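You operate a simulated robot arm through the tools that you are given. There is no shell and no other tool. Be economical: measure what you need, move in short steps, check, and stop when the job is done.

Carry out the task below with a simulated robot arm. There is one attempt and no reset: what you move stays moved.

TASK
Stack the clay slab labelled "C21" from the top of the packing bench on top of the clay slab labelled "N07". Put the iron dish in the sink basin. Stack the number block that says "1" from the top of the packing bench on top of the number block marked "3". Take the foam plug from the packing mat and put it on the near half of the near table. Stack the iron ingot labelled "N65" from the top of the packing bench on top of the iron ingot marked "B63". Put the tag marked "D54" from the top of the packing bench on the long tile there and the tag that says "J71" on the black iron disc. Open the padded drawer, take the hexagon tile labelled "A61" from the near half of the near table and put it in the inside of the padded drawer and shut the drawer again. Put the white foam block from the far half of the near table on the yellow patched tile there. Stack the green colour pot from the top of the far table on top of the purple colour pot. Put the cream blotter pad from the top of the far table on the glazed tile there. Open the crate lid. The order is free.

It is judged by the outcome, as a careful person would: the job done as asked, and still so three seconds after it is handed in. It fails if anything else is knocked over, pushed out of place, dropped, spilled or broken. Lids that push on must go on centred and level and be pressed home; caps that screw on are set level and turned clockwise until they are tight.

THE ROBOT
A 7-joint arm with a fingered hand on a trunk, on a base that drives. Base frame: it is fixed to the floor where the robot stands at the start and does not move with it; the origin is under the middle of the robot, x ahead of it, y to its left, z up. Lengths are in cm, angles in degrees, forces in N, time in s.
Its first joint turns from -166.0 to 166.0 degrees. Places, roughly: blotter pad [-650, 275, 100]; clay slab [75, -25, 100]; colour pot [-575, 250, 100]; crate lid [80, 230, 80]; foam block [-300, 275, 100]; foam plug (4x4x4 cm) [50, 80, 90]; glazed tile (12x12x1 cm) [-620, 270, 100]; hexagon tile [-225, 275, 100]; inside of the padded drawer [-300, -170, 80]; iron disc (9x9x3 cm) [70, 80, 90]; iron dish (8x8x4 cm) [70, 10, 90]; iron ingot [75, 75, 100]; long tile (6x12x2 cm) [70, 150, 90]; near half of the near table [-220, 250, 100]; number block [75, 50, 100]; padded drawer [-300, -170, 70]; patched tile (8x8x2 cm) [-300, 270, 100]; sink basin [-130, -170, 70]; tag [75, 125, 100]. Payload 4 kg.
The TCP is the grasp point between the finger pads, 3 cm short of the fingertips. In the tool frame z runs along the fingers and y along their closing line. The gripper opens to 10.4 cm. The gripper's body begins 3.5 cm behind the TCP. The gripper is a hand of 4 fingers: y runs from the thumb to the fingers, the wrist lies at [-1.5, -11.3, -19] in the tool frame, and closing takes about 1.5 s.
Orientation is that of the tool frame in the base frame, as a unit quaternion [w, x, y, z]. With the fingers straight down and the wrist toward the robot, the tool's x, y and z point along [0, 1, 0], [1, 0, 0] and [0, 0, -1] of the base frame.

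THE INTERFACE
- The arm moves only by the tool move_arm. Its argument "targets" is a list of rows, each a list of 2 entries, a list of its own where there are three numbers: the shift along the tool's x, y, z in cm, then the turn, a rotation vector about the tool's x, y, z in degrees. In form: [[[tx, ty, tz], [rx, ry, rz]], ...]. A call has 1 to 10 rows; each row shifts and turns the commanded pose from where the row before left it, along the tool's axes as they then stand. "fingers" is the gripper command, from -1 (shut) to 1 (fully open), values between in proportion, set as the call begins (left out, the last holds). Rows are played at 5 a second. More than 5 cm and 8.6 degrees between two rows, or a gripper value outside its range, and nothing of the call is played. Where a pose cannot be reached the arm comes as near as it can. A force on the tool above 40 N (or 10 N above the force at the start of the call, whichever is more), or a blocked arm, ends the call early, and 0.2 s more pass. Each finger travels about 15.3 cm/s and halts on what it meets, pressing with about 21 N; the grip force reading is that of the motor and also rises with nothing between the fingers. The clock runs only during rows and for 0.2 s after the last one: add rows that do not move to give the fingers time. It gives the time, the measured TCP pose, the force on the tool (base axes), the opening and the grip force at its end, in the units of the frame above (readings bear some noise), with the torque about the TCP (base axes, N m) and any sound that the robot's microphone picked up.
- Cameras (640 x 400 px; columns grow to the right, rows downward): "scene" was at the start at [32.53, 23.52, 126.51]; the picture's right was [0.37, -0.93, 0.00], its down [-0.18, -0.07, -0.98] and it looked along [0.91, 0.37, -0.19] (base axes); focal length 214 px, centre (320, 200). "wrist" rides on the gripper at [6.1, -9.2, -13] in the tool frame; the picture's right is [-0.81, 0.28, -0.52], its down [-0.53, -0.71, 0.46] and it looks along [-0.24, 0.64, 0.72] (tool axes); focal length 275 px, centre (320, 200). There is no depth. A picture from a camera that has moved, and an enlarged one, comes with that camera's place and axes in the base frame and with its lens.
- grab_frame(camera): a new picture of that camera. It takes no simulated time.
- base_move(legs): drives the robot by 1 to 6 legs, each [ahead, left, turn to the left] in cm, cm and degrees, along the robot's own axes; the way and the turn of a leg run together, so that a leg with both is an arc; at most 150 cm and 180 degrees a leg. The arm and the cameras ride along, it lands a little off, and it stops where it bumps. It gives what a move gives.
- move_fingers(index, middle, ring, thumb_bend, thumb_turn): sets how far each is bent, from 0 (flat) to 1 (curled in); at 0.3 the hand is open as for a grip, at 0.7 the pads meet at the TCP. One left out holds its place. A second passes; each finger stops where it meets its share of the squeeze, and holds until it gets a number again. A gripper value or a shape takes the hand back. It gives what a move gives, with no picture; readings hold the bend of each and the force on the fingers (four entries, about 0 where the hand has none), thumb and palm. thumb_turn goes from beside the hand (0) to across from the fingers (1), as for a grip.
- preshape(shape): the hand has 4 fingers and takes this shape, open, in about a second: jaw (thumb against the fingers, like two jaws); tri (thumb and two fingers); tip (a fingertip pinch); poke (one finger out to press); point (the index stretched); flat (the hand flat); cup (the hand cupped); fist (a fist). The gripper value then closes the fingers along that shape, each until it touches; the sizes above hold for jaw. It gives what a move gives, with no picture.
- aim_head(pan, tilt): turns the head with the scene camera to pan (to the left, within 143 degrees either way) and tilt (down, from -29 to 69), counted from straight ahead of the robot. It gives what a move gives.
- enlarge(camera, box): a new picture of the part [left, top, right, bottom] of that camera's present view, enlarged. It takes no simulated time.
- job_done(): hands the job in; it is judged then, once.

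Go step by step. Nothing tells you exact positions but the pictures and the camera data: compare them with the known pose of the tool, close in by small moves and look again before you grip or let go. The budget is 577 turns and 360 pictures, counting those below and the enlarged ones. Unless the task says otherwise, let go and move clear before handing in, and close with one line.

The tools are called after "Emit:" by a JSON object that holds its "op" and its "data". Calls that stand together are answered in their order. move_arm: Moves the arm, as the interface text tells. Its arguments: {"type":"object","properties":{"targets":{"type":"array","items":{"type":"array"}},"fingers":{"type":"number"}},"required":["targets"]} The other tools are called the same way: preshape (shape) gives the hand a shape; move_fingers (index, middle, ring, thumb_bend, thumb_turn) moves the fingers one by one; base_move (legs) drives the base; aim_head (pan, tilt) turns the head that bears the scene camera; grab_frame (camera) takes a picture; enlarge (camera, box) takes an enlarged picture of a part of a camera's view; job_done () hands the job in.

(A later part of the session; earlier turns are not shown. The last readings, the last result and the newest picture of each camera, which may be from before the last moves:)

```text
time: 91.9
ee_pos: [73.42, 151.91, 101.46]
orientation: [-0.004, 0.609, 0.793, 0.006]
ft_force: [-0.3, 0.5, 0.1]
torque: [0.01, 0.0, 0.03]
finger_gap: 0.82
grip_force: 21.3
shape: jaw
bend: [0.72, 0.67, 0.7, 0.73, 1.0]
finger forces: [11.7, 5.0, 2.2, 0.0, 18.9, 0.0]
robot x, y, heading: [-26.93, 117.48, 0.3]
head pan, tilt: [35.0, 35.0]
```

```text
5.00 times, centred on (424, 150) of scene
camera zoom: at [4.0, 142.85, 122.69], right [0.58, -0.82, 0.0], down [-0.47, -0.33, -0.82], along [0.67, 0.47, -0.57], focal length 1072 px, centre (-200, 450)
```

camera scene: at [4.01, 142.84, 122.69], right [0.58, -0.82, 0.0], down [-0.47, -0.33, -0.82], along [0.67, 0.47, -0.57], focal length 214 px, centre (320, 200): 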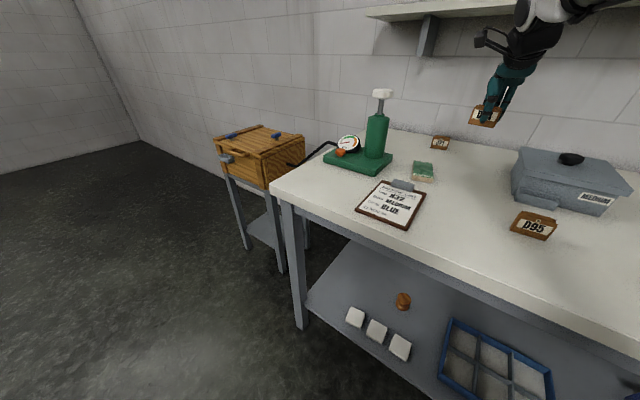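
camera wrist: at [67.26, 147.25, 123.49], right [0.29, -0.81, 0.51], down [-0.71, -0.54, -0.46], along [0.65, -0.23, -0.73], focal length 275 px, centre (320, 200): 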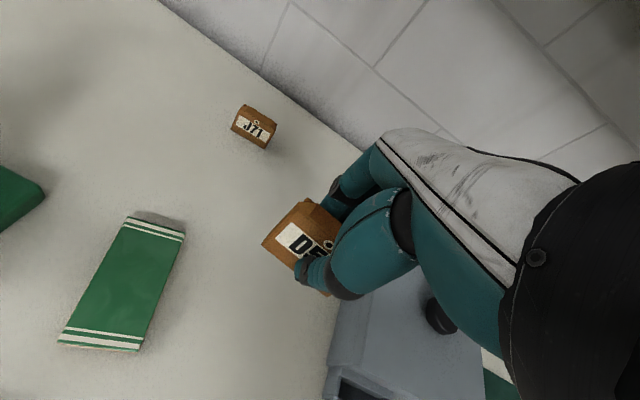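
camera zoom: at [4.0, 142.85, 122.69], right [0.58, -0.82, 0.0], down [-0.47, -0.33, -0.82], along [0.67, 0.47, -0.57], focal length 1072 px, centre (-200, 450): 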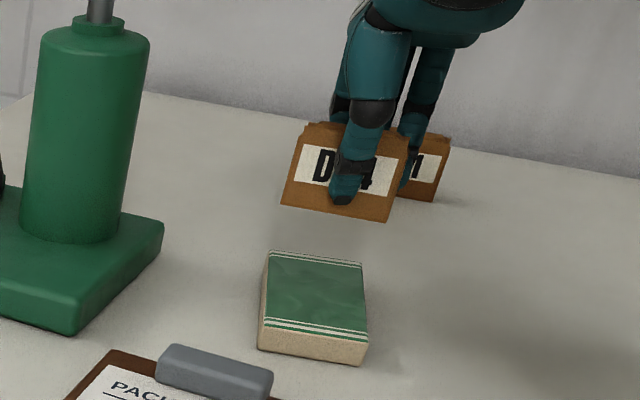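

Emit:
{"op": "move_arm", "data": {"targets": [[[-0.2, 0.7, 0], [0, 0, -8]], [[0, 0, 1.5], [0, 0, 0]], [[0, 0, 1.5], [0, 0, 0]], [[0, 0, 0], [0, 0, 0]]]}}

Emit:
{"op": "enlarge", "data": {"camera": "wrist", "box": [160, 130, 400, 380]}}

Emit:
{"op": "enlarge", "data": {"camera": "scene", "box": [360, 110, 488, 190]}}

```text
time: 92.9
ee_pos: [74.25, 151.45, 98.48]
orientation: [-0.003, 0.554, 0.833, 0.005]
ft_force: [0.8, 0.6, -0.3]
torque: [-0.02, -0.01, -0.01]
finger_gap: 0.82
grip_force: 20.9
shape: jaw
bend: [0.72, 0.67, 0.7, 0.73, 1.0]
finger forces: [11.8, 5.0, 2.1, 0.1, 18.7, 0.1]
robot x, y, heading: [-27.14, 117.55, 0.3]
head pan, tilt: [35.0, 35.0]
```

```text
1.60 times, centred on (280, 255) of wrist
camera zoom: at [63.53, 153.53, 111.53], right [0.57, -0.65, 0.51], down [-0.45, -0.76, -0.46], along [0.69, 0.03, -0.73], focal length 440 px, centre (384, 112)
```

zoom: 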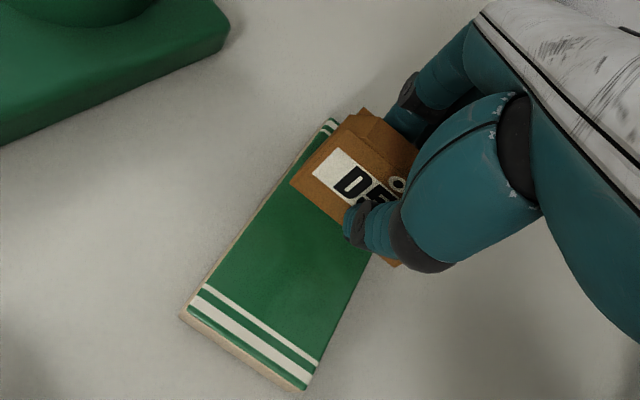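

```text
5.00 times, centred on (424, 150) of scene
camera zoom: at [4.01, 142.84, 122.69], right [0.58, -0.82, 0.0], down [-0.47, -0.33, -0.82], along [0.67, 0.47, -0.57], focal length 1072 px, centre (-200, 450)
```

zoom: 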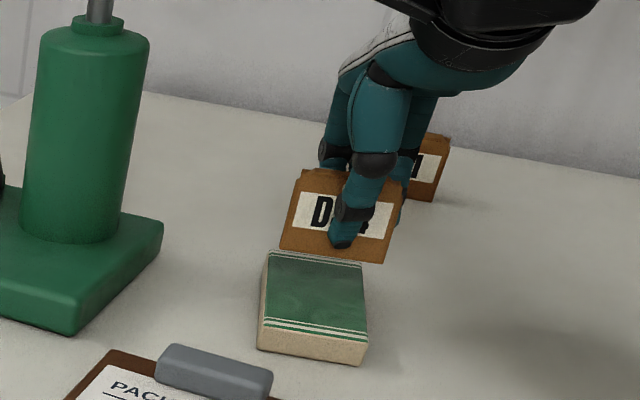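

Emit:
{"op": "move_arm", "data": {"targets": [[[0.45, 0.15, 0.5], [0, 0, 0]], [[0, 0, 0.6], [0, 0, 0]], [[0, 0, 0.5], [0, 0, 0]], [[0, 0, 0], [0, 0, 0]]]}}

Emit:
{"op": "enlarge", "data": {"camera": "wrist", "box": [160, 130, 400, 380]}}

Emit:
{"op": "enlarge", "data": {"camera": "scene", "box": [390, 130, 470, 180]}}

```text
time: 93.9
ee_pos: [74.1, 152.08, 96.75]
orientation: [-0.004, 0.554, 0.832, 0.003]
ft_force: [0.5, -0.1, -0.7]
torque: [0.04, -0.01, -0.04]
finger_gap: 0.81
grip_force: 21.1
shape: jaw
bend: [0.72, 0.67, 0.7, 0.73, 1.0]
finger forces: [11.8, 4.9, 2.1, 0.0, 18.8, 0.0]
robot x, y, heading: [-26.89, 117.54, 0.5]
head pan, tilt: [35.0, 35.0]
```

```text
1.60 times, centred on (280, 255) of wrist
camera zoom: at [63.44, 154.02, 109.86], right [0.57, -0.65, 0.51], down [-0.45, -0.76, -0.46], along [0.69, 0.03, -0.73], focal length 440 px, centre (384, 112)
```

zoom: 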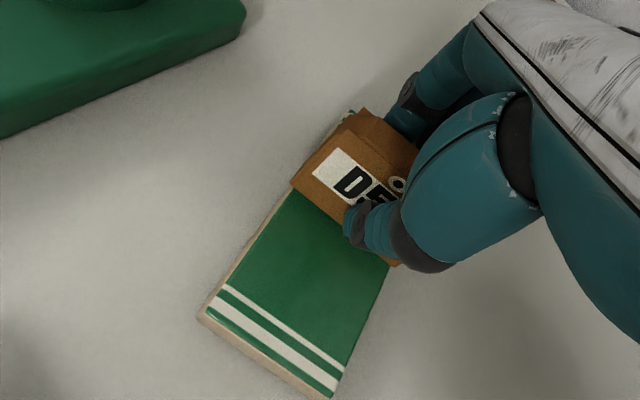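

```text
8.00 times, centred on (430, 155) of scene
camera zoom: at [4.01, 142.84, 122.69], right [0.58, -0.82, 0.0], down [-0.47, -0.33, -0.82], along [0.67, 0.47, -0.57], focal length 1716 px, centre (-560, 560)
```

zoom: 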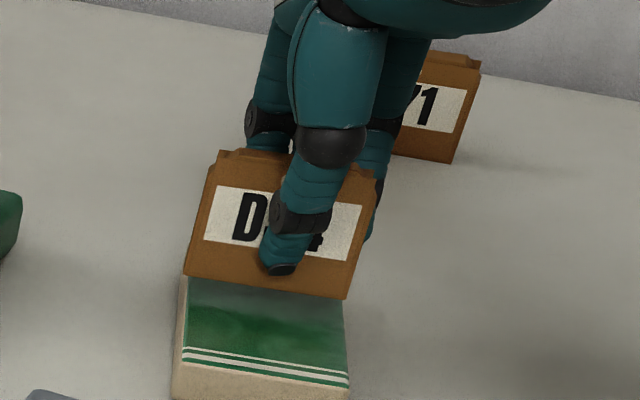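

Emit:
{"op": "move_arm", "data": {"targets": [[[0, 0, 0.2], [0, 0, 0]], [[0, 0, 0.2], [0, 0, 0]], [[0, 0, 0], [0, 0, 0]]]}}

Emit:
{"op": "enlarge", "data": {"camera": "scene", "box": [390, 130, 470, 180]}}

```text
time: 94.7
ee_pos: [74.31, 152.06, 96.45]
orientation: [-0.004, 0.554, 0.832, 0.003]
ft_force: [0.1, 0.1, -0.4]
torque: [0.01, 0.01, 0.01]
finger_gap: 0.81
grip_force: 20.4
shape: jaw
bend: [0.72, 0.67, 0.7, 0.73, 1.0]
finger forces: [11.8, 5.0, 2.2, 0.0, 19.0, 0.0]
robot x, y, heading: [-27.29, 117.07, 0.4]
head pan, tilt: [35.0, 35.0]
```

```text
8.00 times, centred on (430, 155) of scene
camera zoom: at [4.01, 142.84, 122.69], right [0.58, -0.82, 0.0], down [-0.47, -0.33, -0.82], along [0.67, 0.47, -0.57], focal length 1716 px, centre (-560, 560)
```

zoom: 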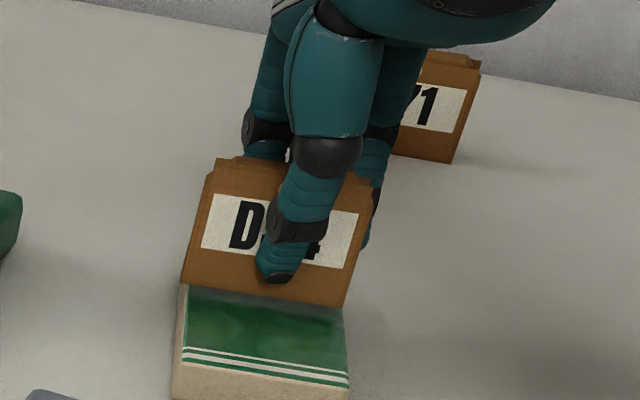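

Emit:
{"op": "move_arm", "data": {"targets": [[[0, 0, 0.2], [0, 0, 0]], [[0, 0, 0.2], [0, 0, 0]], [[0, 0, 0], [0, 0, 0]]]}}

Emit:
{"op": "move_arm", "data": {"targets": [[[0, 0, 0.2], [0, 0, 0]], [[0, 0, 0], [0, 0, 0]]]}}

Emit:
{"op": "enlarge", "data": {"camera": "scene", "box": [390, 130, 470, 180]}}

```text
time: 95.5
ee_pos: [74.17, 152.12, 96.03]
orientation: [-0.004, 0.553, 0.833, 0.004]
ft_force: [0.3, -0.2, 0.5]
torque: [0.05, 0.0, 0.01]
finger_gap: 0.81
grip_force: 21.0
shape: jaw
bend: [0.72, 0.67, 0.7, 0.73, 1.0]
finger forces: [11.7, 5.0, 2.1, 0.1, 19.0, 0.0]
robot x, y, heading: [-26.99, 117.33, 0.4]
head pan, tilt: [35.0, 35.0]
```

```text
time: 96.1
ee_pos: [74.23, 152.18, 96.01]
orientation: [-0.005, 0.554, 0.832, 0.005]
ft_force: [-1.0, -1.1, 3.2]
torque: [0.02, 0.0, 0.0]
finger_gap: 0.79
grip_force: 21.2
shape: jaw
bend: [0.72, 0.67, 0.7, 0.73, 1.0]
finger forces: [11.7, 5.1, 2.2, 0.0, 19.7, 0.0]
robot x, y, heading: [-27.02, 117.59, 0.3]
head pan, tilt: [35.0, 35.0]
```

```text
8.00 times, centred on (430, 155) of scene
camera zoom: at [3.99, 142.84, 122.7], right [0.58, -0.82, 0.0], down [-0.47, -0.33, -0.82], along [0.67, 0.47, -0.57], focal length 1716 px, centre (-560, 560)
```

zoom: 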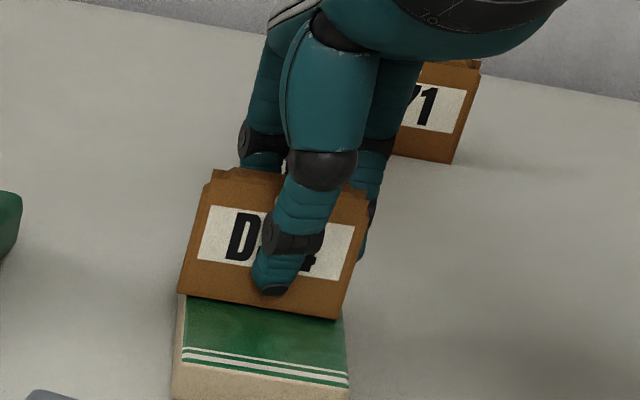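

Emit:
{"op": "move_arm", "data": {"targets": [[[-0.15, 0, 0.2], [0, 0, 0]], [[0, 0, 0], [0, 0, 0]]]}}

Emit:
{"op": "move_arm", "data": {"targets": [[[0, 0, 0], [0, 0, 0]], [[0, 0, 0], [0, 0, 0]], [[0, 0, 0], [0, 0, 0]], [[0, 0, 0], [0, 0, 0]]], "fingers": -0.3}}

Emit:
{"op": "enlarge", "data": {"camera": "scene", "box": [390, 130, 470, 180]}}

```text
time: 96.7
ee_pos: [74.17, 152.04, 95.8]
orientation: [-0.003, 0.554, 0.833, 0.005]
ft_force: [-1.5, 2.7, 10.3]
torque: [0.06, -0.01, 0.04]
finger_gap: 0.86
grip_force: 21.1
shape: jaw
bend: [0.72, 0.67, 0.7, 0.73, 1.0]
finger forces: [12.0, 5.4, 2.1, 0.0, 21.2, 0.0]
robot x, y, heading: [-26.96, 117.32, 0.4]
head pan, tilt: [35.0, 35.0]
```

```text
time: 97.7
ee_pos: [74.18, 151.83, 95.57]
orientation: [-0.004, 0.554, 0.832, 0.003]
ft_force: [-0.2, 0.2, 1.1]
torque: [0.01, -0.02, -0.01]
finger_gap: 3.6
grip_force: 0.0
shape: jaw
bend: [0.74, 0.51, 0.49, 0.73, 1.0]
finger forces: [0.1, 0.0, 0.0, 0.0, 0.0, 0.0]
robot x, y, heading: [-27.27, 117.54, 0.6]
head pan, tilt: [35.0, 35.0]
```

```text
8.00 times, centred on (430, 155) of scene
camera zoom: at [4.01, 142.84, 122.69], right [0.58, -0.82, 0.0], down [-0.47, -0.33, -0.82], along [0.67, 0.47, -0.57], focal length 1716 px, centre (-560, 560)
```

zoom: 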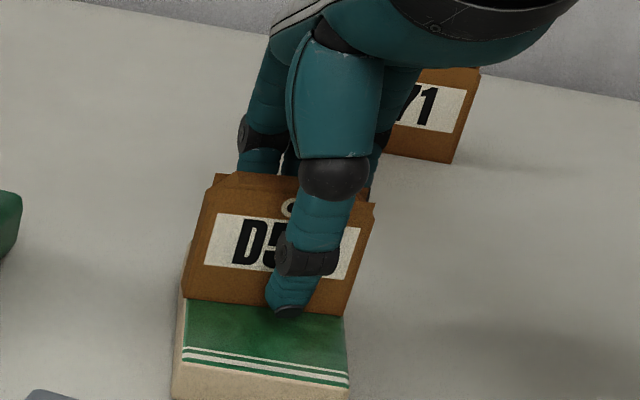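

Emit:
{"op": "move_arm", "data": {"targets": [[[0, 0, 0], [0, 0, 0]], [[0, 0, 0], [0, 0, 0]], [[0, 0, 0], [0, 0, 0]]], "fingers": 0.3}}

Emit:
{"op": "move_arm", "data": {"targets": [[[0, 0, -2], [0, 0, 0]], [[0, 0, -4], [0, 0, 0]], [[0, 0, -4.8], [0, 0, 0]], [[0, 0, -4], [0, 0, 8]], [[0, 0, 0], [0, 0, 7]], [[0, 0, 0], [0, 0, 7]]]}}

Emit:
{"op": "enlarge", "data": {"camera": "scene", "box": [380, 110, 508, 190]}}

Emit:
{"op": "grab_frame", "data": {"camera": "wrist"}}

```text
time: 98.5
ee_pos: [74.23, 151.92, 95.69]
orientation: [-0.004, 0.554, 0.833, 0.004]
ft_force: [0.0, 0.5, -0.1]
torque: [0.01, -0.01, 0.0]
finger_gap: 6.7
grip_force: 0.2
shape: jaw
bend: [0.28, 0.39, 0.36, 0.62, 1.0]
finger forces: [0.0, 0.0, 0.1, 0.0, 0.0, 0.1]
robot x, y, heading: [-26.91, 117.63, 0.3]
head pan, tilt: [35.0, 35.0]
```

```text
time: 99.9
ee_pos: [74.43, 151.89, 110.43]
orientation: [-0.005, 0.703, 0.711, 0.004]
ft_force: [-0.4, 0.0, 1.3]
torque: [-0.01, 0.03, -0.02]
finger_gap: 6.72
grip_force: 0.0
shape: jaw
bend: [0.28, 0.39, 0.36, 0.62, 1.0]
finger forces: [0.0, 0.0, 0.0, 0.1, 0.1, 0.0]
robot x, y, heading: [-27.36, 117.47, 0.4]
head pan, tilt: [35.0, 35.0]
```

```text
5.00 times, centred on (444, 150) of scene
camera zoom: at [4.0, 142.83, 122.7], right [0.58, -0.82, 0.0], down [-0.47, -0.33, -0.82], along [0.67, 0.47, -0.57], focal length 1072 px, centre (-300, 450)
```

zoom: 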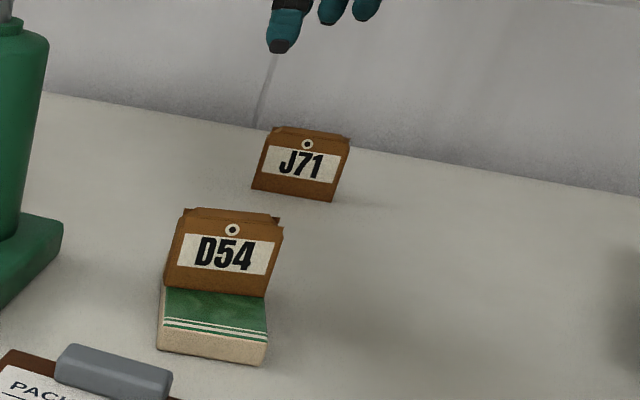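

```text
246 pictures are left
camera wrist: at [65.22, 157.77, 123.62], right [0.28, -0.81, 0.51], down [-0.71, -0.53, -0.46], along [0.65, -0.23, -0.73], focal length 275 px, centre (320, 200)
```

wrist: 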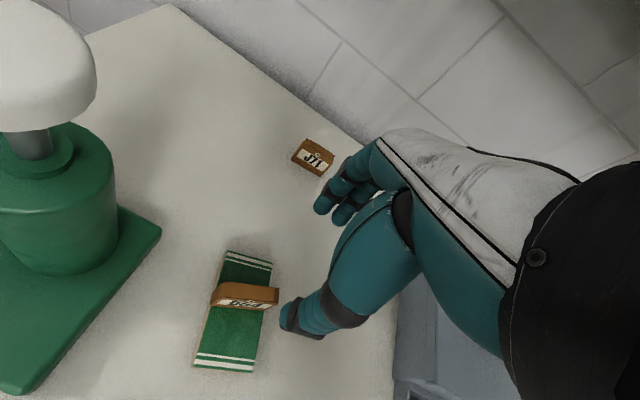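

D54 stands on the tile. For J71 at about (100,152) I retract a bit and drive 22 cm ahead.

Emit:
{"op": "move_arm", "data": {"targets": [[[-4, 0, 0], [0, 0, 0]], [[-4, 0, 2], [0, 0, 0]], [[-4, -2, 3], [0, 0, 0]], [[0, 0, 0], [0, 0, 0]]]}}

Emit:
{"op": "base_move", "data": {"legs": [[22, 0, 0]]}}

Emit:
{"op": "enlarge", "data": {"camera": "wrist", "box": [80, 90, 320, 240]}}

Emit:
{"op": "grab_frame", "data": {"camera": "scene"}}

```text
refused: row 3 steps farther than a row can; nothing moved
```

```text
time: 101.5
ee_pos: [96.4, 151.84, 110.45]
orientation: [-0.006, 0.703, 0.711, 0.004]
ft_force: [-0.1, 0.0, 0.2]
torque: [-0.01, 0.04, 0.02]
finger_gap: 6.76
grip_force: 0.1
shape: jaw
bend: [0.28, 0.39, 0.36, 0.62, 1.0]
finger forces: [0.1, 0.1, 0.0, 0.1, 0.0, 0.1]
robot x, y, heading: [-5.08, 117.93, 0.3]
head pan, tilt: [35.0, 35.0]
```

```text
2.67 times, centred on (200, 165) of wrist
camera zoom: at [87.23, 157.68, 123.6], right [0.28, -0.81, 0.51], down [-0.71, -0.53, -0.46], along [0.65, -0.23, -0.73], focal length 734 px, centre (640, 293)
```

zoom: 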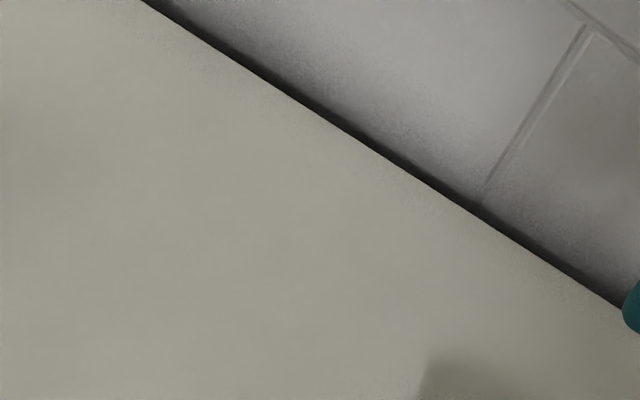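

```text
244 pictures are left
camera scene: at [25.99, 142.89, 122.69], right [0.58, -0.82, 0.0], down [-0.47, -0.33, -0.82], along [0.67, 0.47, -0.57], focal length 214 px, centre (320, 200)
```

scene: 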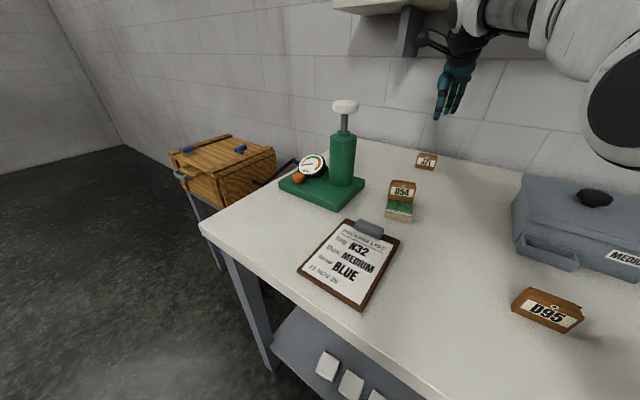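

Emit:
{"op": "grab_frame", "data": {"camera": "wrist"}}

Emit:
{"op": "enlarge", "data": {"camera": "scene", "box": [390, 130, 470, 180]}}

```text
243 pictures are left
camera wrist: at [87.23, 157.68, 123.6], right [0.28, -0.81, 0.51], down [-0.71, -0.53, -0.46], along [0.65, -0.23, -0.73], focal length 275 px, centre (320, 200)
```

wrist: 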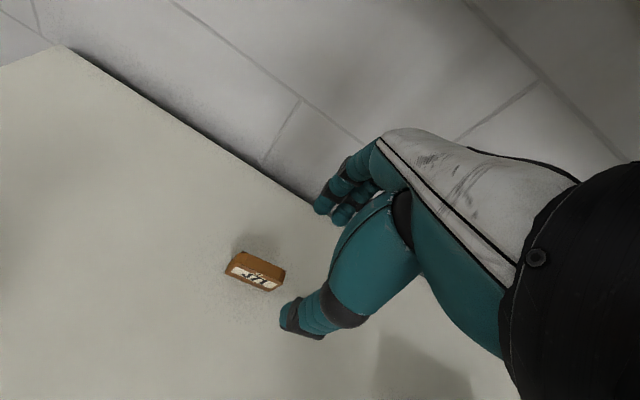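

```text
8.00 times, centred on (430, 155) of scene
camera zoom: at [25.99, 142.89, 122.69], right [0.58, -0.82, 0.0], down [-0.47, -0.33, -0.82], along [0.67, 0.47, -0.57], focal length 1716 px, centre (-560, 560)
```

zoom: 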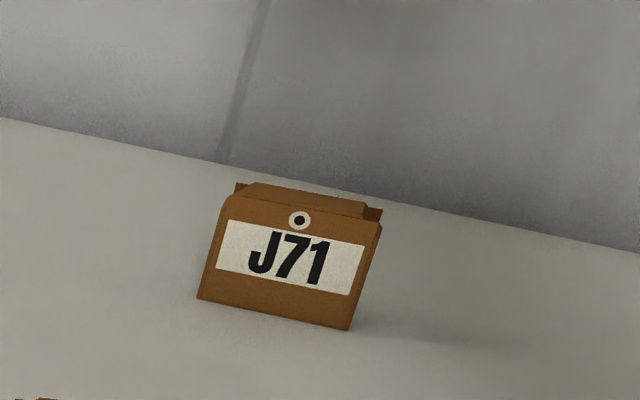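

Emit:
{"op": "move_arm", "data": {"targets": [[[-0.4, 3.8, 0], [0, 0, -7]], [[0, 0, 4], [0, 0, 0]], [[0, 0, 4], [0, 0, 0]], [[0, 0, 0], [0, 0, 0]]]}}

Emit:
{"op": "enlarge", "data": {"camera": "wrist", "box": [160, 130, 400, 380]}}

Emit:
{"op": "enlarge", "data": {"camera": "scene", "box": [390, 110, 518, 190]}}

```text
time: 102.5
ee_pos: [98.73, 150.56, 101.59]
orientation: [-0.004, 0.658, 0.753, 0.005]
ft_force: [0.6, -0.7, 0.0]
torque: [-0.01, 0.0, -0.01]
finger_gap: 6.74
grip_force: 0.1
shape: jaw
bend: [0.28, 0.39, 0.36, 0.62, 1.0]
finger forces: [0.1, 0.0, 0.1, 0.0, 0.1, 0.0]
out of reach, approached as far as the arm can: row 1
robot x, y, heading: [-5.18, 117.76, 0.2]
head pan, tilt: [35.0, 35.0]
```

```text
1.60 times, centred on (280, 255) of wrist
camera zoom: at [88.77, 155.25, 114.63], right [0.38, -0.77, 0.51], down [-0.64, -0.62, -0.46], along [0.67, -0.15, -0.73], focal length 440 px, centre (384, 112)
```

zoom: 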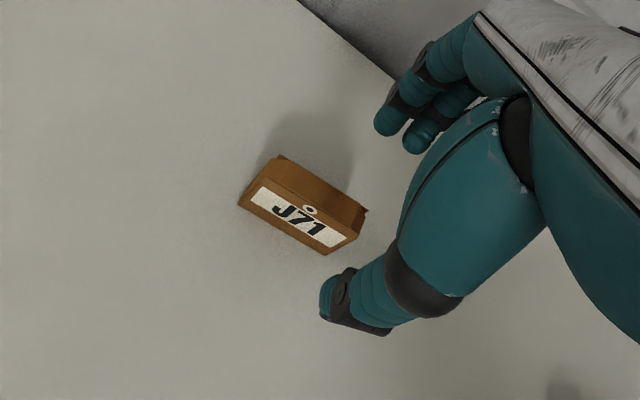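

```text
5.00 times, centred on (454, 150) of scene
camera zoom: at [25.99, 142.88, 122.69], right [0.58, -0.82, 0.0], down [-0.47, -0.33, -0.82], along [0.67, 0.47, -0.57], focal length 1072 px, centre (-350, 450)
```

zoom: 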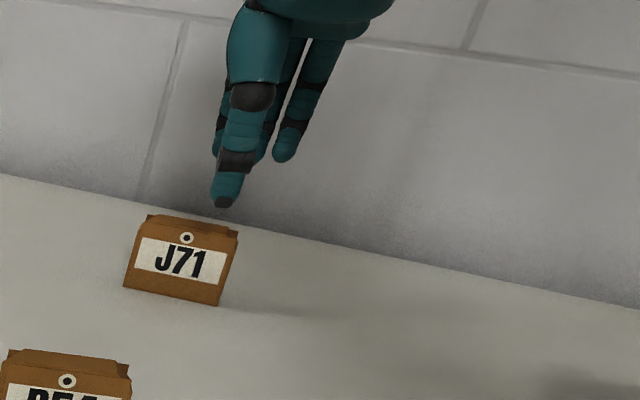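

Emit:
{"op": "move_arm", "data": {"targets": [[[1.1, 1.3, 1], [0, 0, 2]], [[0, 0, 3], [0, 0, 0]], [[0, 0, 3], [0, 0, 0]], [[0, 0, 0], [0, 0, 0]]]}}

Emit:
{"op": "enlarge", "data": {"camera": "wrist", "box": [160, 130, 400, 380]}}

Emit:
{"op": "enlarge", "data": {"camera": "scene", "box": [390, 110, 518, 190]}}

```text
time: 103.5
ee_pos: [99.95, 151.87, 94.79]
orientation: [-0.003, 0.672, 0.74, 0.003]
ft_force: [0.5, -0.4, -0.1]
torque: [-0.02, 0.03, 0.01]
finger_gap: 6.74
grip_force: 0.0
shape: jaw
bend: [0.28, 0.39, 0.36, 0.62, 1.0]
finger forces: [0.0, 0.0, 0.0, 0.0, 0.0, 0.0]
robot x, y, heading: [-5.05, 117.61, 0.2]
head pan, tilt: [35.0, 35.0]
```

```text
1.60 times, centred on (280, 255) of wrist
camera zoom: at [90.3, 156.97, 107.9], right [0.35, -0.79, 0.51], down [-0.66, -0.59, -0.46], along [0.66, -0.17, -0.73], focal length 440 px, centre (384, 112)
```

zoom: 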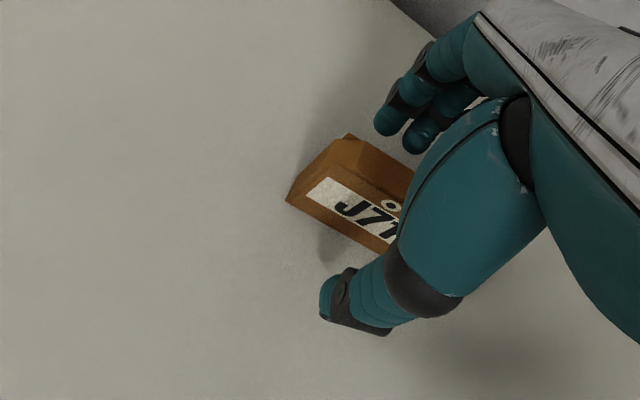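

```text
5.00 times, centred on (454, 150) of scene
camera zoom: at [25.99, 142.89, 122.69], right [0.58, -0.82, 0.0], down [-0.47, -0.33, -0.82], along [0.67, 0.47, -0.57], focal length 1072 px, centre (-350, 450)
```

zoom: 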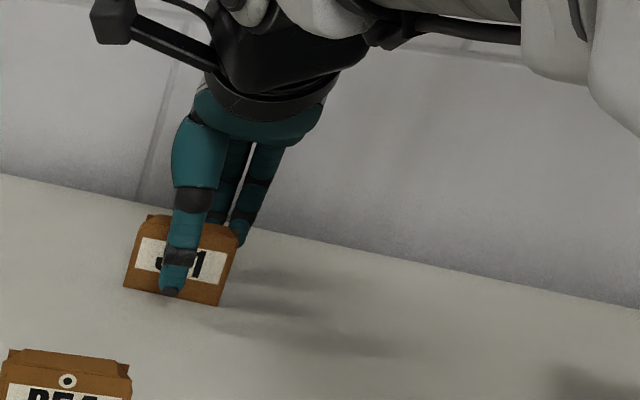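

Same picture as for D54; I close and lift, then retract from the shelf.

Emit:
{"op": "move_arm", "data": {"targets": [[[0, 0, 0], [0, 0, 0]], [[0, 0, 0], [0, 0, 0]], [[0, 0, 0], [0, 0, 0]], [[0, 0, 0], [0, 0, 0]], [[0, 0, 0], [0, 0, 0]], [[0, 0, 0], [0, 0, 0]], [[0, 0, 0], [0, 0, 0]]], "fingers": -1}}

Emit:
{"op": "move_arm", "data": {"targets": [[[0, 0, -2], [0, 0, 0]], [[0, 0, -4.5], [0, 0, 0]], [[0, 0, -4.5], [0, 0, 0]], [[-2, -4, -1], [0, 0, 5]], [[-2, -4, -1], [0, 0, 0]], [[-2, -4, -1], [0, 0, 0]], [[-2, -4, 0], [0, 0, 0]], [[0, 0, 0], [0, 0, 0]]]}}

Emit:
{"op": "enlarge", "data": {"camera": "wrist", "box": [160, 130, 400, 380]}}

Emit:
{"op": "grab_frame", "data": {"camera": "scene"}}

```text
time: 105.2
ee_pos: [100.0, 151.99, 94.76]
orientation: [-0.005, 0.672, 0.74, 0.004]
ft_force: [0.1, -0.5, -0.5]
torque: [-0.02, -0.01, 0.01]
finger_gap: 0.78
grip_force: 20.9
shape: jaw
bend: [0.72, 0.66, 0.68, 0.73, 1.0]
finger forces: [12.0, 5.3, 2.2, 0.0, 19.4, 0.1]
robot x, y, heading: [-4.78, 117.64, 0.2]
head pan, tilt: [35.0, 35.0]
```

```text
time: 107.0
ee_pos: [95.65, 150.77, 114.35]
orientation: [-0.005, 0.704, 0.711, 0.002]
ft_force: [0.0, -0.2, -0.6]
torque: [0.03, 0.0, 0.0]
finger_gap: 0.8
grip_force: 20.6
shape: jaw
bend: [0.72, 0.66, 0.69, 0.73, 1.0]
finger forces: [12.1, 5.2, 2.1, 0.0, 19.4, 0.1]
out of reach, approached as far as the arm can: row 3, 4, 5, 6, 7
robot x, y, heading: [-5.26, 117.42, 0.2]
head pan, tilt: [35.0, 35.0]
```

```text
1.60 times, centred on (280, 255) of wrist
camera zoom: at [86.42, 156.5, 127.46], right [0.28, -0.81, 0.51], down [-0.71, -0.53, -0.46], along [0.64, -0.23, -0.73], focal length 440 px, centre (384, 112)
```

zoom: 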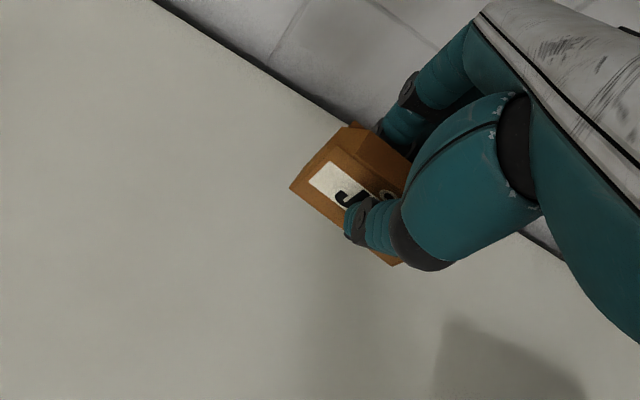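

```text
236 pictures are left
camera scene: at [26.0, 142.89, 122.69], right [0.58, -0.82, 0.0], down [-0.47, -0.33, -0.82], along [0.67, 0.47, -0.57], focal length 214 px, centre (320, 200)
```

scene: 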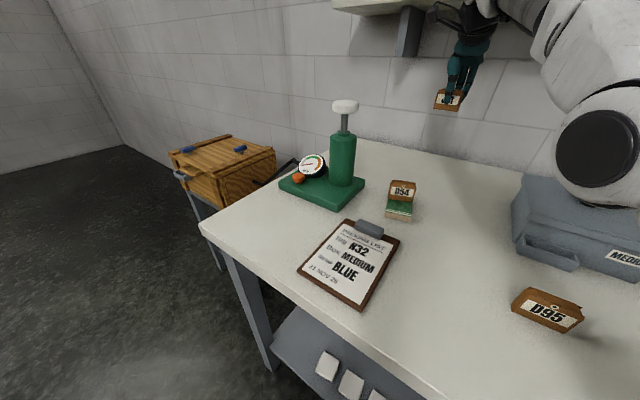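

J71 is held. I retract over the bench and drive back and right toward the disc.

Emit:
{"op": "move_arm", "data": {"targets": [[[0, -4.8, 0], [0, 0, 0]], [[0, -4.8, 0], [0, 0, 0]], [[0, -4.8, 0], [0, 0, 0]], [[0, -4.8, 0], [0, 0, 0]], [[0, 0, 0], [0, 0, 0]]]}}

Emit:
{"op": "base_move", "data": {"legs": [[-20, 0, 0], [0, -56, 0]]}}

Emit:
{"op": "grab_frame", "data": {"camera": "wrist"}}

Emit:
{"op": "grab_frame", "data": {"camera": "scene"}}

```text
time: 108.2
ee_pos: [86.13, 158.61, 119.77]
orientation: [-0.005, 0.704, 0.71, 0.002]
ft_force: [-0.9, -0.5, -1.5]
torque: [0.02, -0.01, -0.04]
finger_gap: 0.75
grip_force: 21.3
shape: jaw
bend: [0.72, 0.66, 0.69, 0.73, 1.0]
finger forces: [12.1, 5.2, 2.1, 0.0, 19.4, 0.0]
out of reach, approached as far as the arm can: row 1, 2, 3, 4
robot x, y, heading: [-4.87, 117.77, 0.3]
head pan, tilt: [35.0, 35.0]
```

```text
time: 112.6
ee_pos: [65.74, 102.61, 119.91]
orientation: [-0.005, 0.704, 0.71, 0.003]
ft_force: [0.1, 0.5, 0.5]
torque: [0.0, 0.04, 0.0]
finger_gap: 0.77
grip_force: 21.0
shape: jaw
bend: [0.72, 0.66, 0.69, 0.73, 1.0]
finger forces: [12.0, 5.2, 2.1, 0.0, 19.5, 0.0]
robot x, y, heading: [-25.68, 61.58, 0.2]
head pan, tilt: [35.0, 35.0]
```

```text
235 pictures are left
camera wrist: at [56.51, 108.62, 133.04], right [0.28, -0.81, 0.51], down [-0.71, -0.53, -0.46], along [0.64, -0.23, -0.73], focal length 275 px, centre (320, 200)
```

wrist: 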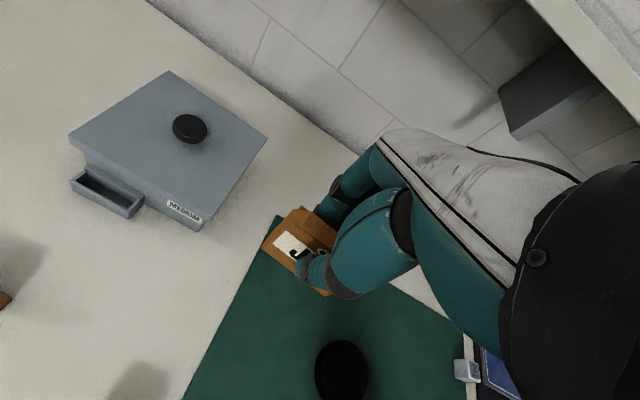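

```text
234 pictures are left
camera scene: at [5.45, 87.07, 122.69], right [0.58, -0.82, 0.0], down [-0.47, -0.33, -0.82], along [0.67, 0.47, -0.57], focal length 214 px, centre (320, 200)
```

scene: 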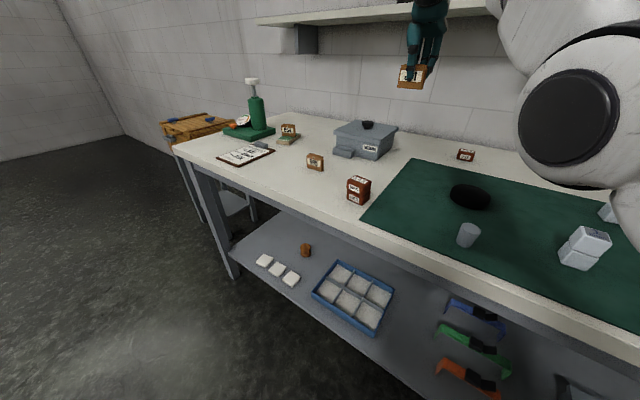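

Emit:
{"op": "move_arm", "data": {"targets": [[[-4.8, 0, 0], [0, 0, 0]], [[-4.8, 0, 0], [0, 0, 0]], [[-4.8, 0, 1], [0, 0, 0]], [[0, 0, 4.5], [0, 0, 0]], [[0, 0, 4.5], [0, 0, 0]], [[0, 0, 0], [0, 0, 0]]]}}

Emit:
{"op": "aim_head", "data": {"pan": 5, "tilt": 25}}

Emit:
{"op": "grab_frame", "data": {"camera": "scene"}}

Emit:
{"op": "grab_frame", "data": {"camera": "wrist"}}

```text
time: 114.0
ee_pos: [74.53, 94.8, 115.25]
orientation: [-0.006, 0.704, 0.71, 0.001]
ft_force: [-0.5, 0.2, -0.3]
torque: [-0.02, 0.03, 0.02]
finger_gap: 0.76
grip_force: 21.0
shape: jaw
bend: [0.72, 0.66, 0.69, 0.73, 1.0]
finger forces: [12.2, 5.2, 2.2, 0.0, 19.4, 0.1]
out of reach, approached as far as the arm can: row 1, 2, 3, 4, 5
robot x, y, heading: [-25.52, 61.99, 0.2]
head pan, tilt: [35.0, 35.0]
```

```text
time: 114.9
ee_pos: [74.51, 94.88, 115.22]
orientation: [-0.006, 0.705, 0.709, 0.0]
ft_force: [-0.2, -0.4, -0.2]
torque: [0.02, 0.04, -0.02]
finger_gap: 0.77
grip_force: 20.6
shape: jaw
bend: [0.72, 0.66, 0.69, 0.73, 1.0]
finger forces: [12.1, 5.1, 2.1, 0.1, 19.5, 0.0]
robot x, y, heading: [-25.79, 61.98, 0.2]
head pan, tilt: [5.0, 25.0]
```

```text
233 pictures are left
camera scene: at [7.43, 82.83, 124.27], right [0.09, -1.0, 0.0], down [-0.42, -0.04, -0.91], along [0.9, 0.08, -0.42], focal length 214 px, centre (320, 200)
```

scene: 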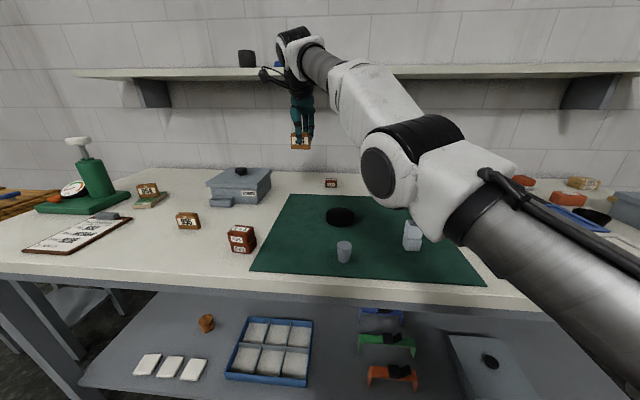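

```text
232 pictures are left
camera wrist: at [65.31, 100.75, 128.38], right [0.28, -0.81, 0.51], down [-0.71, -0.53, -0.46], along [0.64, -0.23, -0.73], focal length 275 px, centre (320, 200)
```

wrist: 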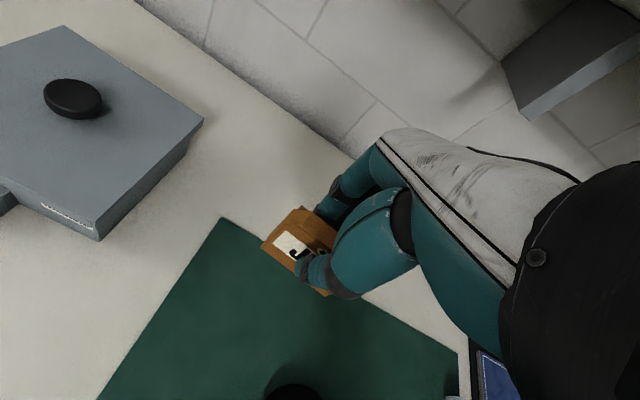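

The arm is nearly straight (at its outer limit), so it moved oddly. I try small retracting steps to bend it again.

Emit:
{"op": "move_arm", "data": {"targets": [[[0, -2, 0], [0, 0, 0]], [[0, -2, 0], [0, 0, 0]], [[0, -2, 0], [0, 0, 0]], [[0, -2, 0], [0, 0, 0]], [[0, 0, 0], [0, 0, 0]]]}}

Emit:
{"op": "grab_frame", "data": {"camera": "scene"}}

```text
time: 116.1
ee_pos: [70.79, 98.03, 117.79]
orientation: [-0.005, 0.705, 0.71, 0.002]
ft_force: [-0.7, 0.4, -0.8]
torque: [-0.01, 0.0, -0.01]
finger_gap: 0.77
grip_force: 21.1
shape: jaw
bend: [0.72, 0.66, 0.69, 0.73, 1.0]
finger forces: [12.0, 5.2, 2.0, 0.1, 19.4, 0.0]
out of reach, approached as far as the arm can: row 1, 2, 3, 4
robot x, y, heading: [-25.56, 62.19, -0.2]
head pan, tilt: [5.0, 25.0]
```

```text
231 pictures are left
camera scene: at [7.43, 82.82, 124.27], right [0.09, -1.0, 0.0], down [-0.42, -0.04, -0.91], along [0.9, 0.08, -0.42], focal length 214 px, centre (320, 200)
```

scene: 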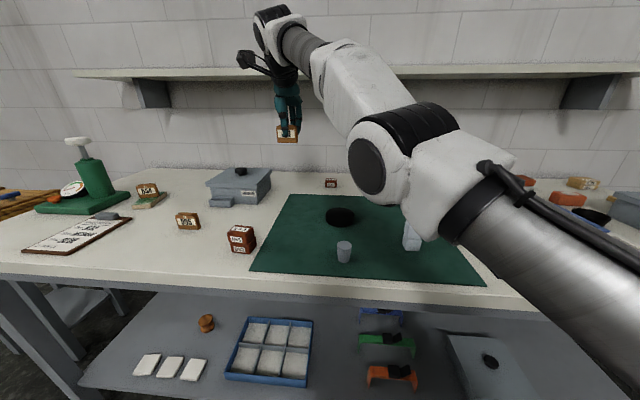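

Emit:
{"op": "move_arm", "data": {"targets": [[[0, 0, 1], [0, 0, 0]], [[0, 0, 1], [0, 0, 0]], [[0, 0, 1], [0, 0, 0]], [[0, 0, 1], [0, 0, 0]], [[0, 0, 0], [0, 0, 0]]]}}

```text
time: 117.3
ee_pos: [72.15, 98.88, 114.21]
orientation: [-0.005, 0.704, 0.71, 0.002]
ft_force: [0.0, -0.3, 0.3]
torque: [0.01, 0.02, 0.0]
finger_gap: 0.78
grip_force: 21.3
shape: jaw
bend: [0.72, 0.66, 0.69, 0.73, 1.0]
finger forces: [12.2, 5.2, 2.0, 0.0, 19.3, 0.0]
out of reach, approached as far as the arm can: row 1, 2, 3, 4
robot x, y, heading: [-25.48, 61.8, 0.0]
head pan, tilt: [5.0, 25.0]
```

Emit:
{"op": "move_arm", "data": {"targets": [[[0, 0, 0], [0, 0, -8]], [[0, 0, 0], [0, 0, -8]], [[0, 0, 0], [0, 0, -8]], [[0, 0, 0], [0, 0, 0]]]}}

Emit:
{"op": "move_arm", "data": {"targets": [[[0, -3, 0], [0, 0, 0]], [[0, -3, 0], [0, 0, 0]], [[0, -3, 0], [0, 0, 0]], [[0, 0, 0], [0, 0, 0]]]}}

```text
time: 118.3
ee_pos: [72.87, 99.48, 114.6]
orientation: [-0.004, 0.542, 0.841, 0.002]
ft_force: [0.2, 0.3, -0.8]
torque: [-0.01, 0.0, -0.01]
finger_gap: 0.78
grip_force: 20.7
shape: jaw
bend: [0.72, 0.66, 0.69, 0.73, 1.0]
finger forces: [12.2, 5.2, 2.2, 0.1, 19.3, 0.1]
out of reach, approached as far as the arm can: row 1, 2
robot x, y, heading: [-25.79, 62.11, -0.0]
head pan, tilt: [5.0, 25.0]
```

```text
time: 119.3
ee_pos: [71.27, 100.1, 117.26]
orientation: [-0.005, 0.542, 0.84, 0.002]
ft_force: [-0.9, 0.0, 0.1]
torque: [-0.03, -0.03, 0.03]
finger_gap: 0.79
grip_force: 20.6
shape: jaw
bend: [0.72, 0.66, 0.69, 0.73, 1.0]
finger forces: [12.1, 5.2, 2.1, 0.0, 19.5, 0.0]
out of reach, approached as far as the arm can: row 1, 2, 3
robot x, y, heading: [-25.38, 61.87, -0.1]
head pan, tilt: [5.0, 25.0]
```

The elbow seems to sit just past straight; I extend outward fully and then come down/in to flip it back.

Emit:
{"op": "move_arm", "data": {"targets": [[[0, 4.5, 0], [0, 0, 0]], [[0, 4.5, 0], [0, 0, 0]], [[0, 4.5, 0], [0, 0, 0]], [[0, 0, 0], [0, 0, 0]], [[0, -1, 2], [0, 0, 0]], [[0, -1, 2], [0, 0, 0]], [[0, -1, 2], [0, 0, 0]], [[0, 0, 0], [0, 0, 0]]]}}

```text
time: 121.1
ee_pos: [74.85, 100.37, 108.69]
orientation: [-0.004, 0.541, 0.841, 0.003]
ft_force: [0.1, -0.4, -0.5]
torque: [-0.05, 0.0, -0.02]
finger_gap: 0.77
grip_force: 20.6
shape: jaw
bend: [0.72, 0.66, 0.69, 0.73, 1.0]
finger forces: [12.2, 5.2, 2.1, 0.1, 19.3, 0.1]
out of reach, approached as far as the arm can: row 1, 2, 3, 5, 6, 7
robot x, y, heading: [-25.37, 61.56, -0.0]
head pan, tilt: [5.0, 25.0]
```

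Emit:
{"op": "move_arm", "data": {"targets": [[[0, -3, 0], [0, 0, 0]], [[0, -3, 0], [0, 0, 0]], [[0, -3, 0], [0, 0, 0]], [[0, 0, 0], [0, 0, 0]]]}}

Emit:
{"op": "grab_frame", "data": {"camera": "scene"}}

```text
time: 122.1
ee_pos: [73.52, 101.21, 110.79]
orientation: [-0.005, 0.542, 0.841, 0.002]
ft_force: [-0.4, 0.6, -0.7]
torque: [0.02, -0.02, -0.01]
finger_gap: 0.77
grip_force: 21.4
shape: jaw
bend: [0.72, 0.66, 0.69, 0.73, 1.0]
finger forces: [12.2, 5.2, 2.1, 0.0, 19.4, 0.0]
out of reach, approached as far as the arm can: row 1, 2, 3
robot x, y, heading: [-25.04, 61.75, 0.2]
head pan, tilt: [5.0, 25.0]
```

```text
230 pictures are left
camera scene: at [7.43, 82.82, 124.27], right [0.09, -1.0, 0.0], down [-0.42, -0.04, -0.91], along [0.9, 0.08, -0.42], focal length 214 px, centre (320, 200)
```

scene: 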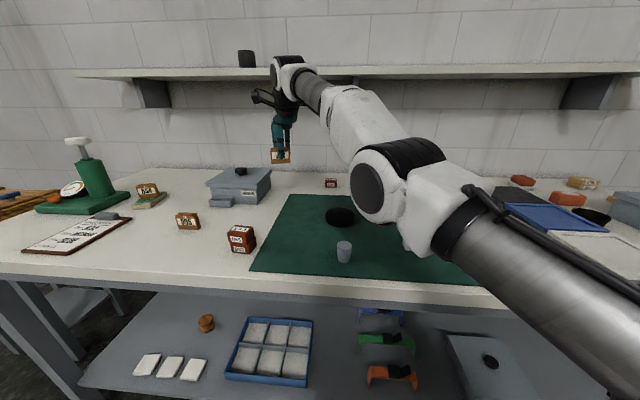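

Emit:
{"op": "move_arm", "data": {"targets": [[[-4, 0.5, 0], [0, 0, 5]], [[-4, 0.5, 0], [0, 0, 5]], [[-4, 0, 0], [0, 0, 5]], [[-4, 0, 0], [0, 0, 5]], [[0, 0, 0], [0, 0, 0]]]}}

```text
time: 123.3
ee_pos: [80.89, 87.09, 111.17]
orientation: [-0.006, 0.681, 0.732, 0.002]
ft_force: [-0.1, 0.6, -0.2]
torque: [0.0, 0.01, -0.01]
finger_gap: 0.78
grip_force: 21.7
shape: jaw
bend: [0.72, 0.66, 0.69, 0.73, 1.0]
finger forces: [12.2, 5.1, 2.2, 0.0, 19.5, 0.0]
out of reach, approached as far as the arm can: row 3, 4
robot x, y, heading: [-25.5, 61.89, 0.1]
head pan, tilt: [5.0, 25.0]
```

Emit:
{"op": "move_arm", "data": {"targets": [[[-4, 0.8, 0], [0, 0, 4]], [[-4, 0.8, 0], [0, 0, 0]], [[-4, 0.5, 0], [0, 0, 0]], [[-4, 0.3, 0], [0, 0, 0]], [[-4, 0, 0], [0, 0, 0]], [[0, 0, 0], [0, 0, 0]]]}}

Emit:
{"op": "move_arm", "data": {"targets": [[[0, -3, 0], [0, 0, 0]], [[0, -3, 0], [0, 0, 0]], [[0, -3, 0], [0, 0, 0]], [[0, 0, 0], [0, 0, 0]]]}}

```text
time: 124.7
ee_pos: [86.84, 68.12, 111.57]
orientation: [-0.006, 0.705, 0.71, 0.002]
ft_force: [-0.6, -0.1, 0.4]
torque: [0.04, -0.03, 0.0]
finger_gap: 0.75
grip_force: 20.9
shape: jaw
bend: [0.72, 0.66, 0.69, 0.73, 1.0]
finger forces: [12.1, 5.1, 2.2, 0.1, 19.3, 0.1]
out of reach, approached as far as the arm can: row 1, 2, 3, 4, 5
robot x, y, heading: [-25.39, 61.92, 0.3]
head pan, tilt: [5.0, 25.0]
```

```text
time: 125.7
ee_pos: [85.33, 69.86, 114.56]
orientation: [-0.005, 0.705, 0.709, 0.002]
ft_force: [-0.2, 0.2, 0.7]
torque: [0.0, -0.04, 0.0]
finger_gap: 0.79
grip_force: 20.6
shape: jaw
bend: [0.72, 0.66, 0.69, 0.73, 1.0]
finger forces: [12.3, 5.1, 2.0, 0.0, 19.5, 0.0]
out of reach, approached as far as the arm can: row 1, 2, 3
robot x, y, heading: [-25.85, 61.96, 0.1]
head pan, tilt: [5.0, 25.0]
```

Emit:
{"op": "aim_head", "data": {"pan": -20, "tilt": 10}}

Emit:
{"op": "grab_frame", "data": {"camera": "scene"}}

```text
time: 126.6
ee_pos: [85.35, 69.79, 114.57]
orientation: [-0.007, 0.704, 0.71, 0.002]
ft_force: [0.2, -1.6, -0.5]
torque: [-0.01, 0.0, 0.0]
finger_gap: 0.77
grip_force: 21.0
shape: jaw
bend: [0.72, 0.66, 0.69, 0.73, 1.0]
finger forces: [12.2, 5.1, 2.1, 0.1, 19.5, 0.0]
robot x, y, heading: [-25.2, 61.74, 0.3]
head pan, tilt: [-20.0, 10.0]
```

```text
229 pictures are left
camera scene: at [7.0, 78.84, 126.7], right [-0.34, -0.94, 0.0], down [-0.16, 0.06, -0.98], along [0.93, -0.33, -0.17], focal length 214 px, centre (320, 200)
```

scene: 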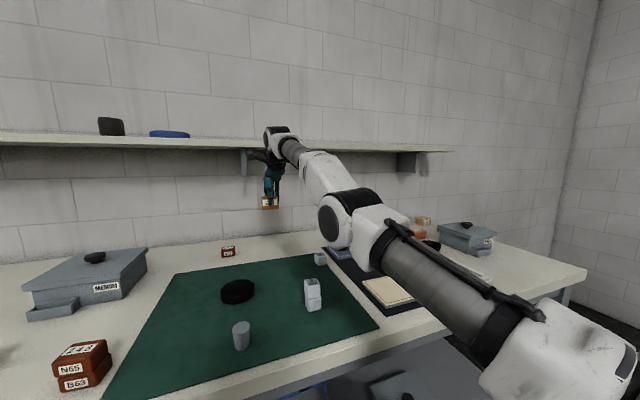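

The elbow must have passed straight. I try alternating outward/inward steps along the arm line to flip it back.

Emit:
{"op": "move_arm", "data": {"targets": [[[0.8, 4, -2.3], [0, 0, 0]], [[-0.4, -2, 1.2], [0, 0, 0]], [[-0.4, -2, 1.2], [0, 0, 0]], [[0.6, 3, -1.7], [0, 0, 0]], [[-0.4, -2, 1.2], [0, 0, 0]], [[-0.4, -2, 1.2], [0, 0, 0]], [[0.3, 1.5, -0.8], [0, 0, 0]], [[-0.4, -2, 1.2], [0, 0, 0]], [[-0.4, -2, 1.2], [0, 0, 0]], [[0, 0, 0], [0, 0, 0]]]}}

```text
time: 128.8
ee_pos: [85.51, 69.93, 114.15]
orientation: [-0.006, 0.705, 0.71, 0.002]
ft_force: [0.5, 0.1, -0.1]
torque: [0.0, 0.01, -0.04]
finger_gap: 0.79
grip_force: 21.2
shape: jaw
bend: [0.72, 0.66, 0.69, 0.73, 1.0]
finger forces: [12.1, 5.1, 2.1, 0.0, 19.4, 0.0]
out of reach, approached as far as the arm can: row 1, 2, 3, 4, 5, 6, 7, 8, 9
robot x, y, heading: [-25.8, 62.08, 0.3]
head pan, tilt: [-20.0, 10.0]
```

Emit:
{"op": "move_arm", "data": {"targets": [[[0, 0, 0], [-8, 0, 0]], [[0, 0, 0], [-8, 0, 0]], [[0, 0, 0], [-8, 0, 0]], [[0, 0, 0], [-8, 0, 0]], [[0, 0, 0], [0, 0, 0]]]}}

Emit:
{"op": "grab_frame", "data": {"camera": "scene"}}

```text
time: 130.0
ee_pos: [95.31, 72.21, 117.82]
orientation: [0.19, 0.678, 0.682, 0.198]
ft_force: [0.3, 0.6, -0.3]
torque: [-0.03, 0.01, 0.01]
finger_gap: 0.79
grip_force: 20.7
shape: jaw
bend: [0.72, 0.66, 0.69, 0.73, 1.0]
finger forces: [12.3, 5.0, 2.1, 0.0, 19.4, 0.1]
out of reach, approached as far as the arm can: row 1, 2, 3, 4
robot x, y, heading: [-25.55, 61.56, 0.3]
head pan, tilt: [-20.0, 10.0]
```

```text
228 pictures are left
camera scene: at [7.0, 78.83, 126.71], right [-0.34, -0.94, 0.0], down [-0.16, 0.06, -0.98], along [0.93, -0.33, -0.17], focal length 214 px, centre (320, 200)
```

scene: 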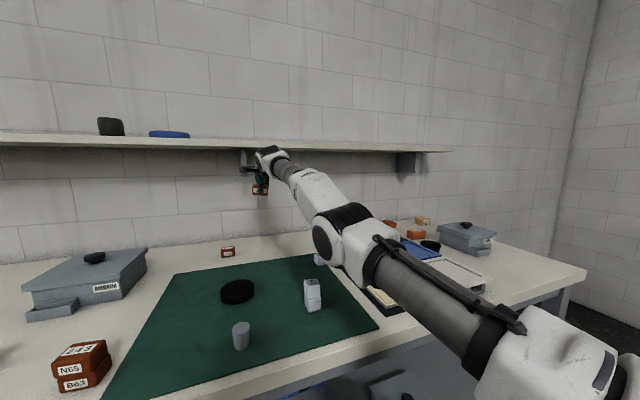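

Emit:
{"op": "move_arm", "data": {"targets": [[[-0.5, -3, -0.5], [0, 0, 0]], [[-0.5, -3, -0.5], [0, 0, 0]], [[-0.5, -3, -0.5], [0, 0, 0]], [[-0.5, -3, -0.5], [0, 0, 0]], [[0, 0, 0], [0, 0, 0]]]}}

```text
time: 131.2
ee_pos: [86.86, 70.31, 114.23]
orientation: [0.19, 0.679, 0.681, 0.199]
ft_force: [0.5, 0.1, -0.2]
torque: [-0.04, 0.01, 0.01]
finger_gap: 0.75
grip_force: 21.0
shape: jaw
bend: [0.72, 0.66, 0.7, 0.73, 1.0]
finger forces: [12.1, 5.0, 2.1, 0.0, 19.1, 0.0]
out of reach, approached as far as the arm can: row 1
robot x, y, heading: [-25.44, 61.98, 0.3]
head pan, tilt: [-20.0, 10.0]
```

Pitching the fingers forward freed the arm. I continue inward and look at the posture.

Emit:
{"op": "move_arm", "data": {"targets": [[[-0.5, -3, -0.5], [0, 0, 0]], [[-0.5, -3, -0.5], [0, 0, 0]], [[-0.5, -3, -0.5], [0, 0, 0]], [[-0.5, -3, -0.5], [0, 0, 0]], [[0, 0, 0], [0, 0, 0]]]}}

Emit:
{"op": "grab_frame", "data": {"camera": "scene"}}

```text
time: 132.4
ee_pos: [75.61, 68.71, 109.78]
orientation: [0.19, 0.679, 0.681, 0.198]
ft_force: [-0.2, -0.4, -0.4]
torque: [0.03, 0.01, 0.0]
finger_gap: 0.75
grip_force: 21.2
shape: jaw
bend: [0.72, 0.66, 0.7, 0.73, 1.0]
finger forces: [12.1, 4.9, 2.2, 0.0, 19.3, 0.0]
robot x, y, heading: [-25.84, 61.93, 0.5]
head pan, tilt: [-20.0, 10.0]
```

```text
227 pictures are left
camera scene: at [7.0, 78.84, 126.71], right [-0.34, -0.94, 0.0], down [-0.16, 0.06, -0.98], along [0.93, -0.33, -0.17], focal length 214 px, centre (320, 200)
```

scene: 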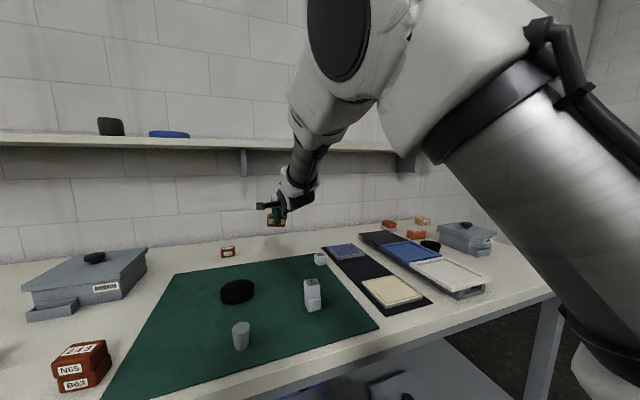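

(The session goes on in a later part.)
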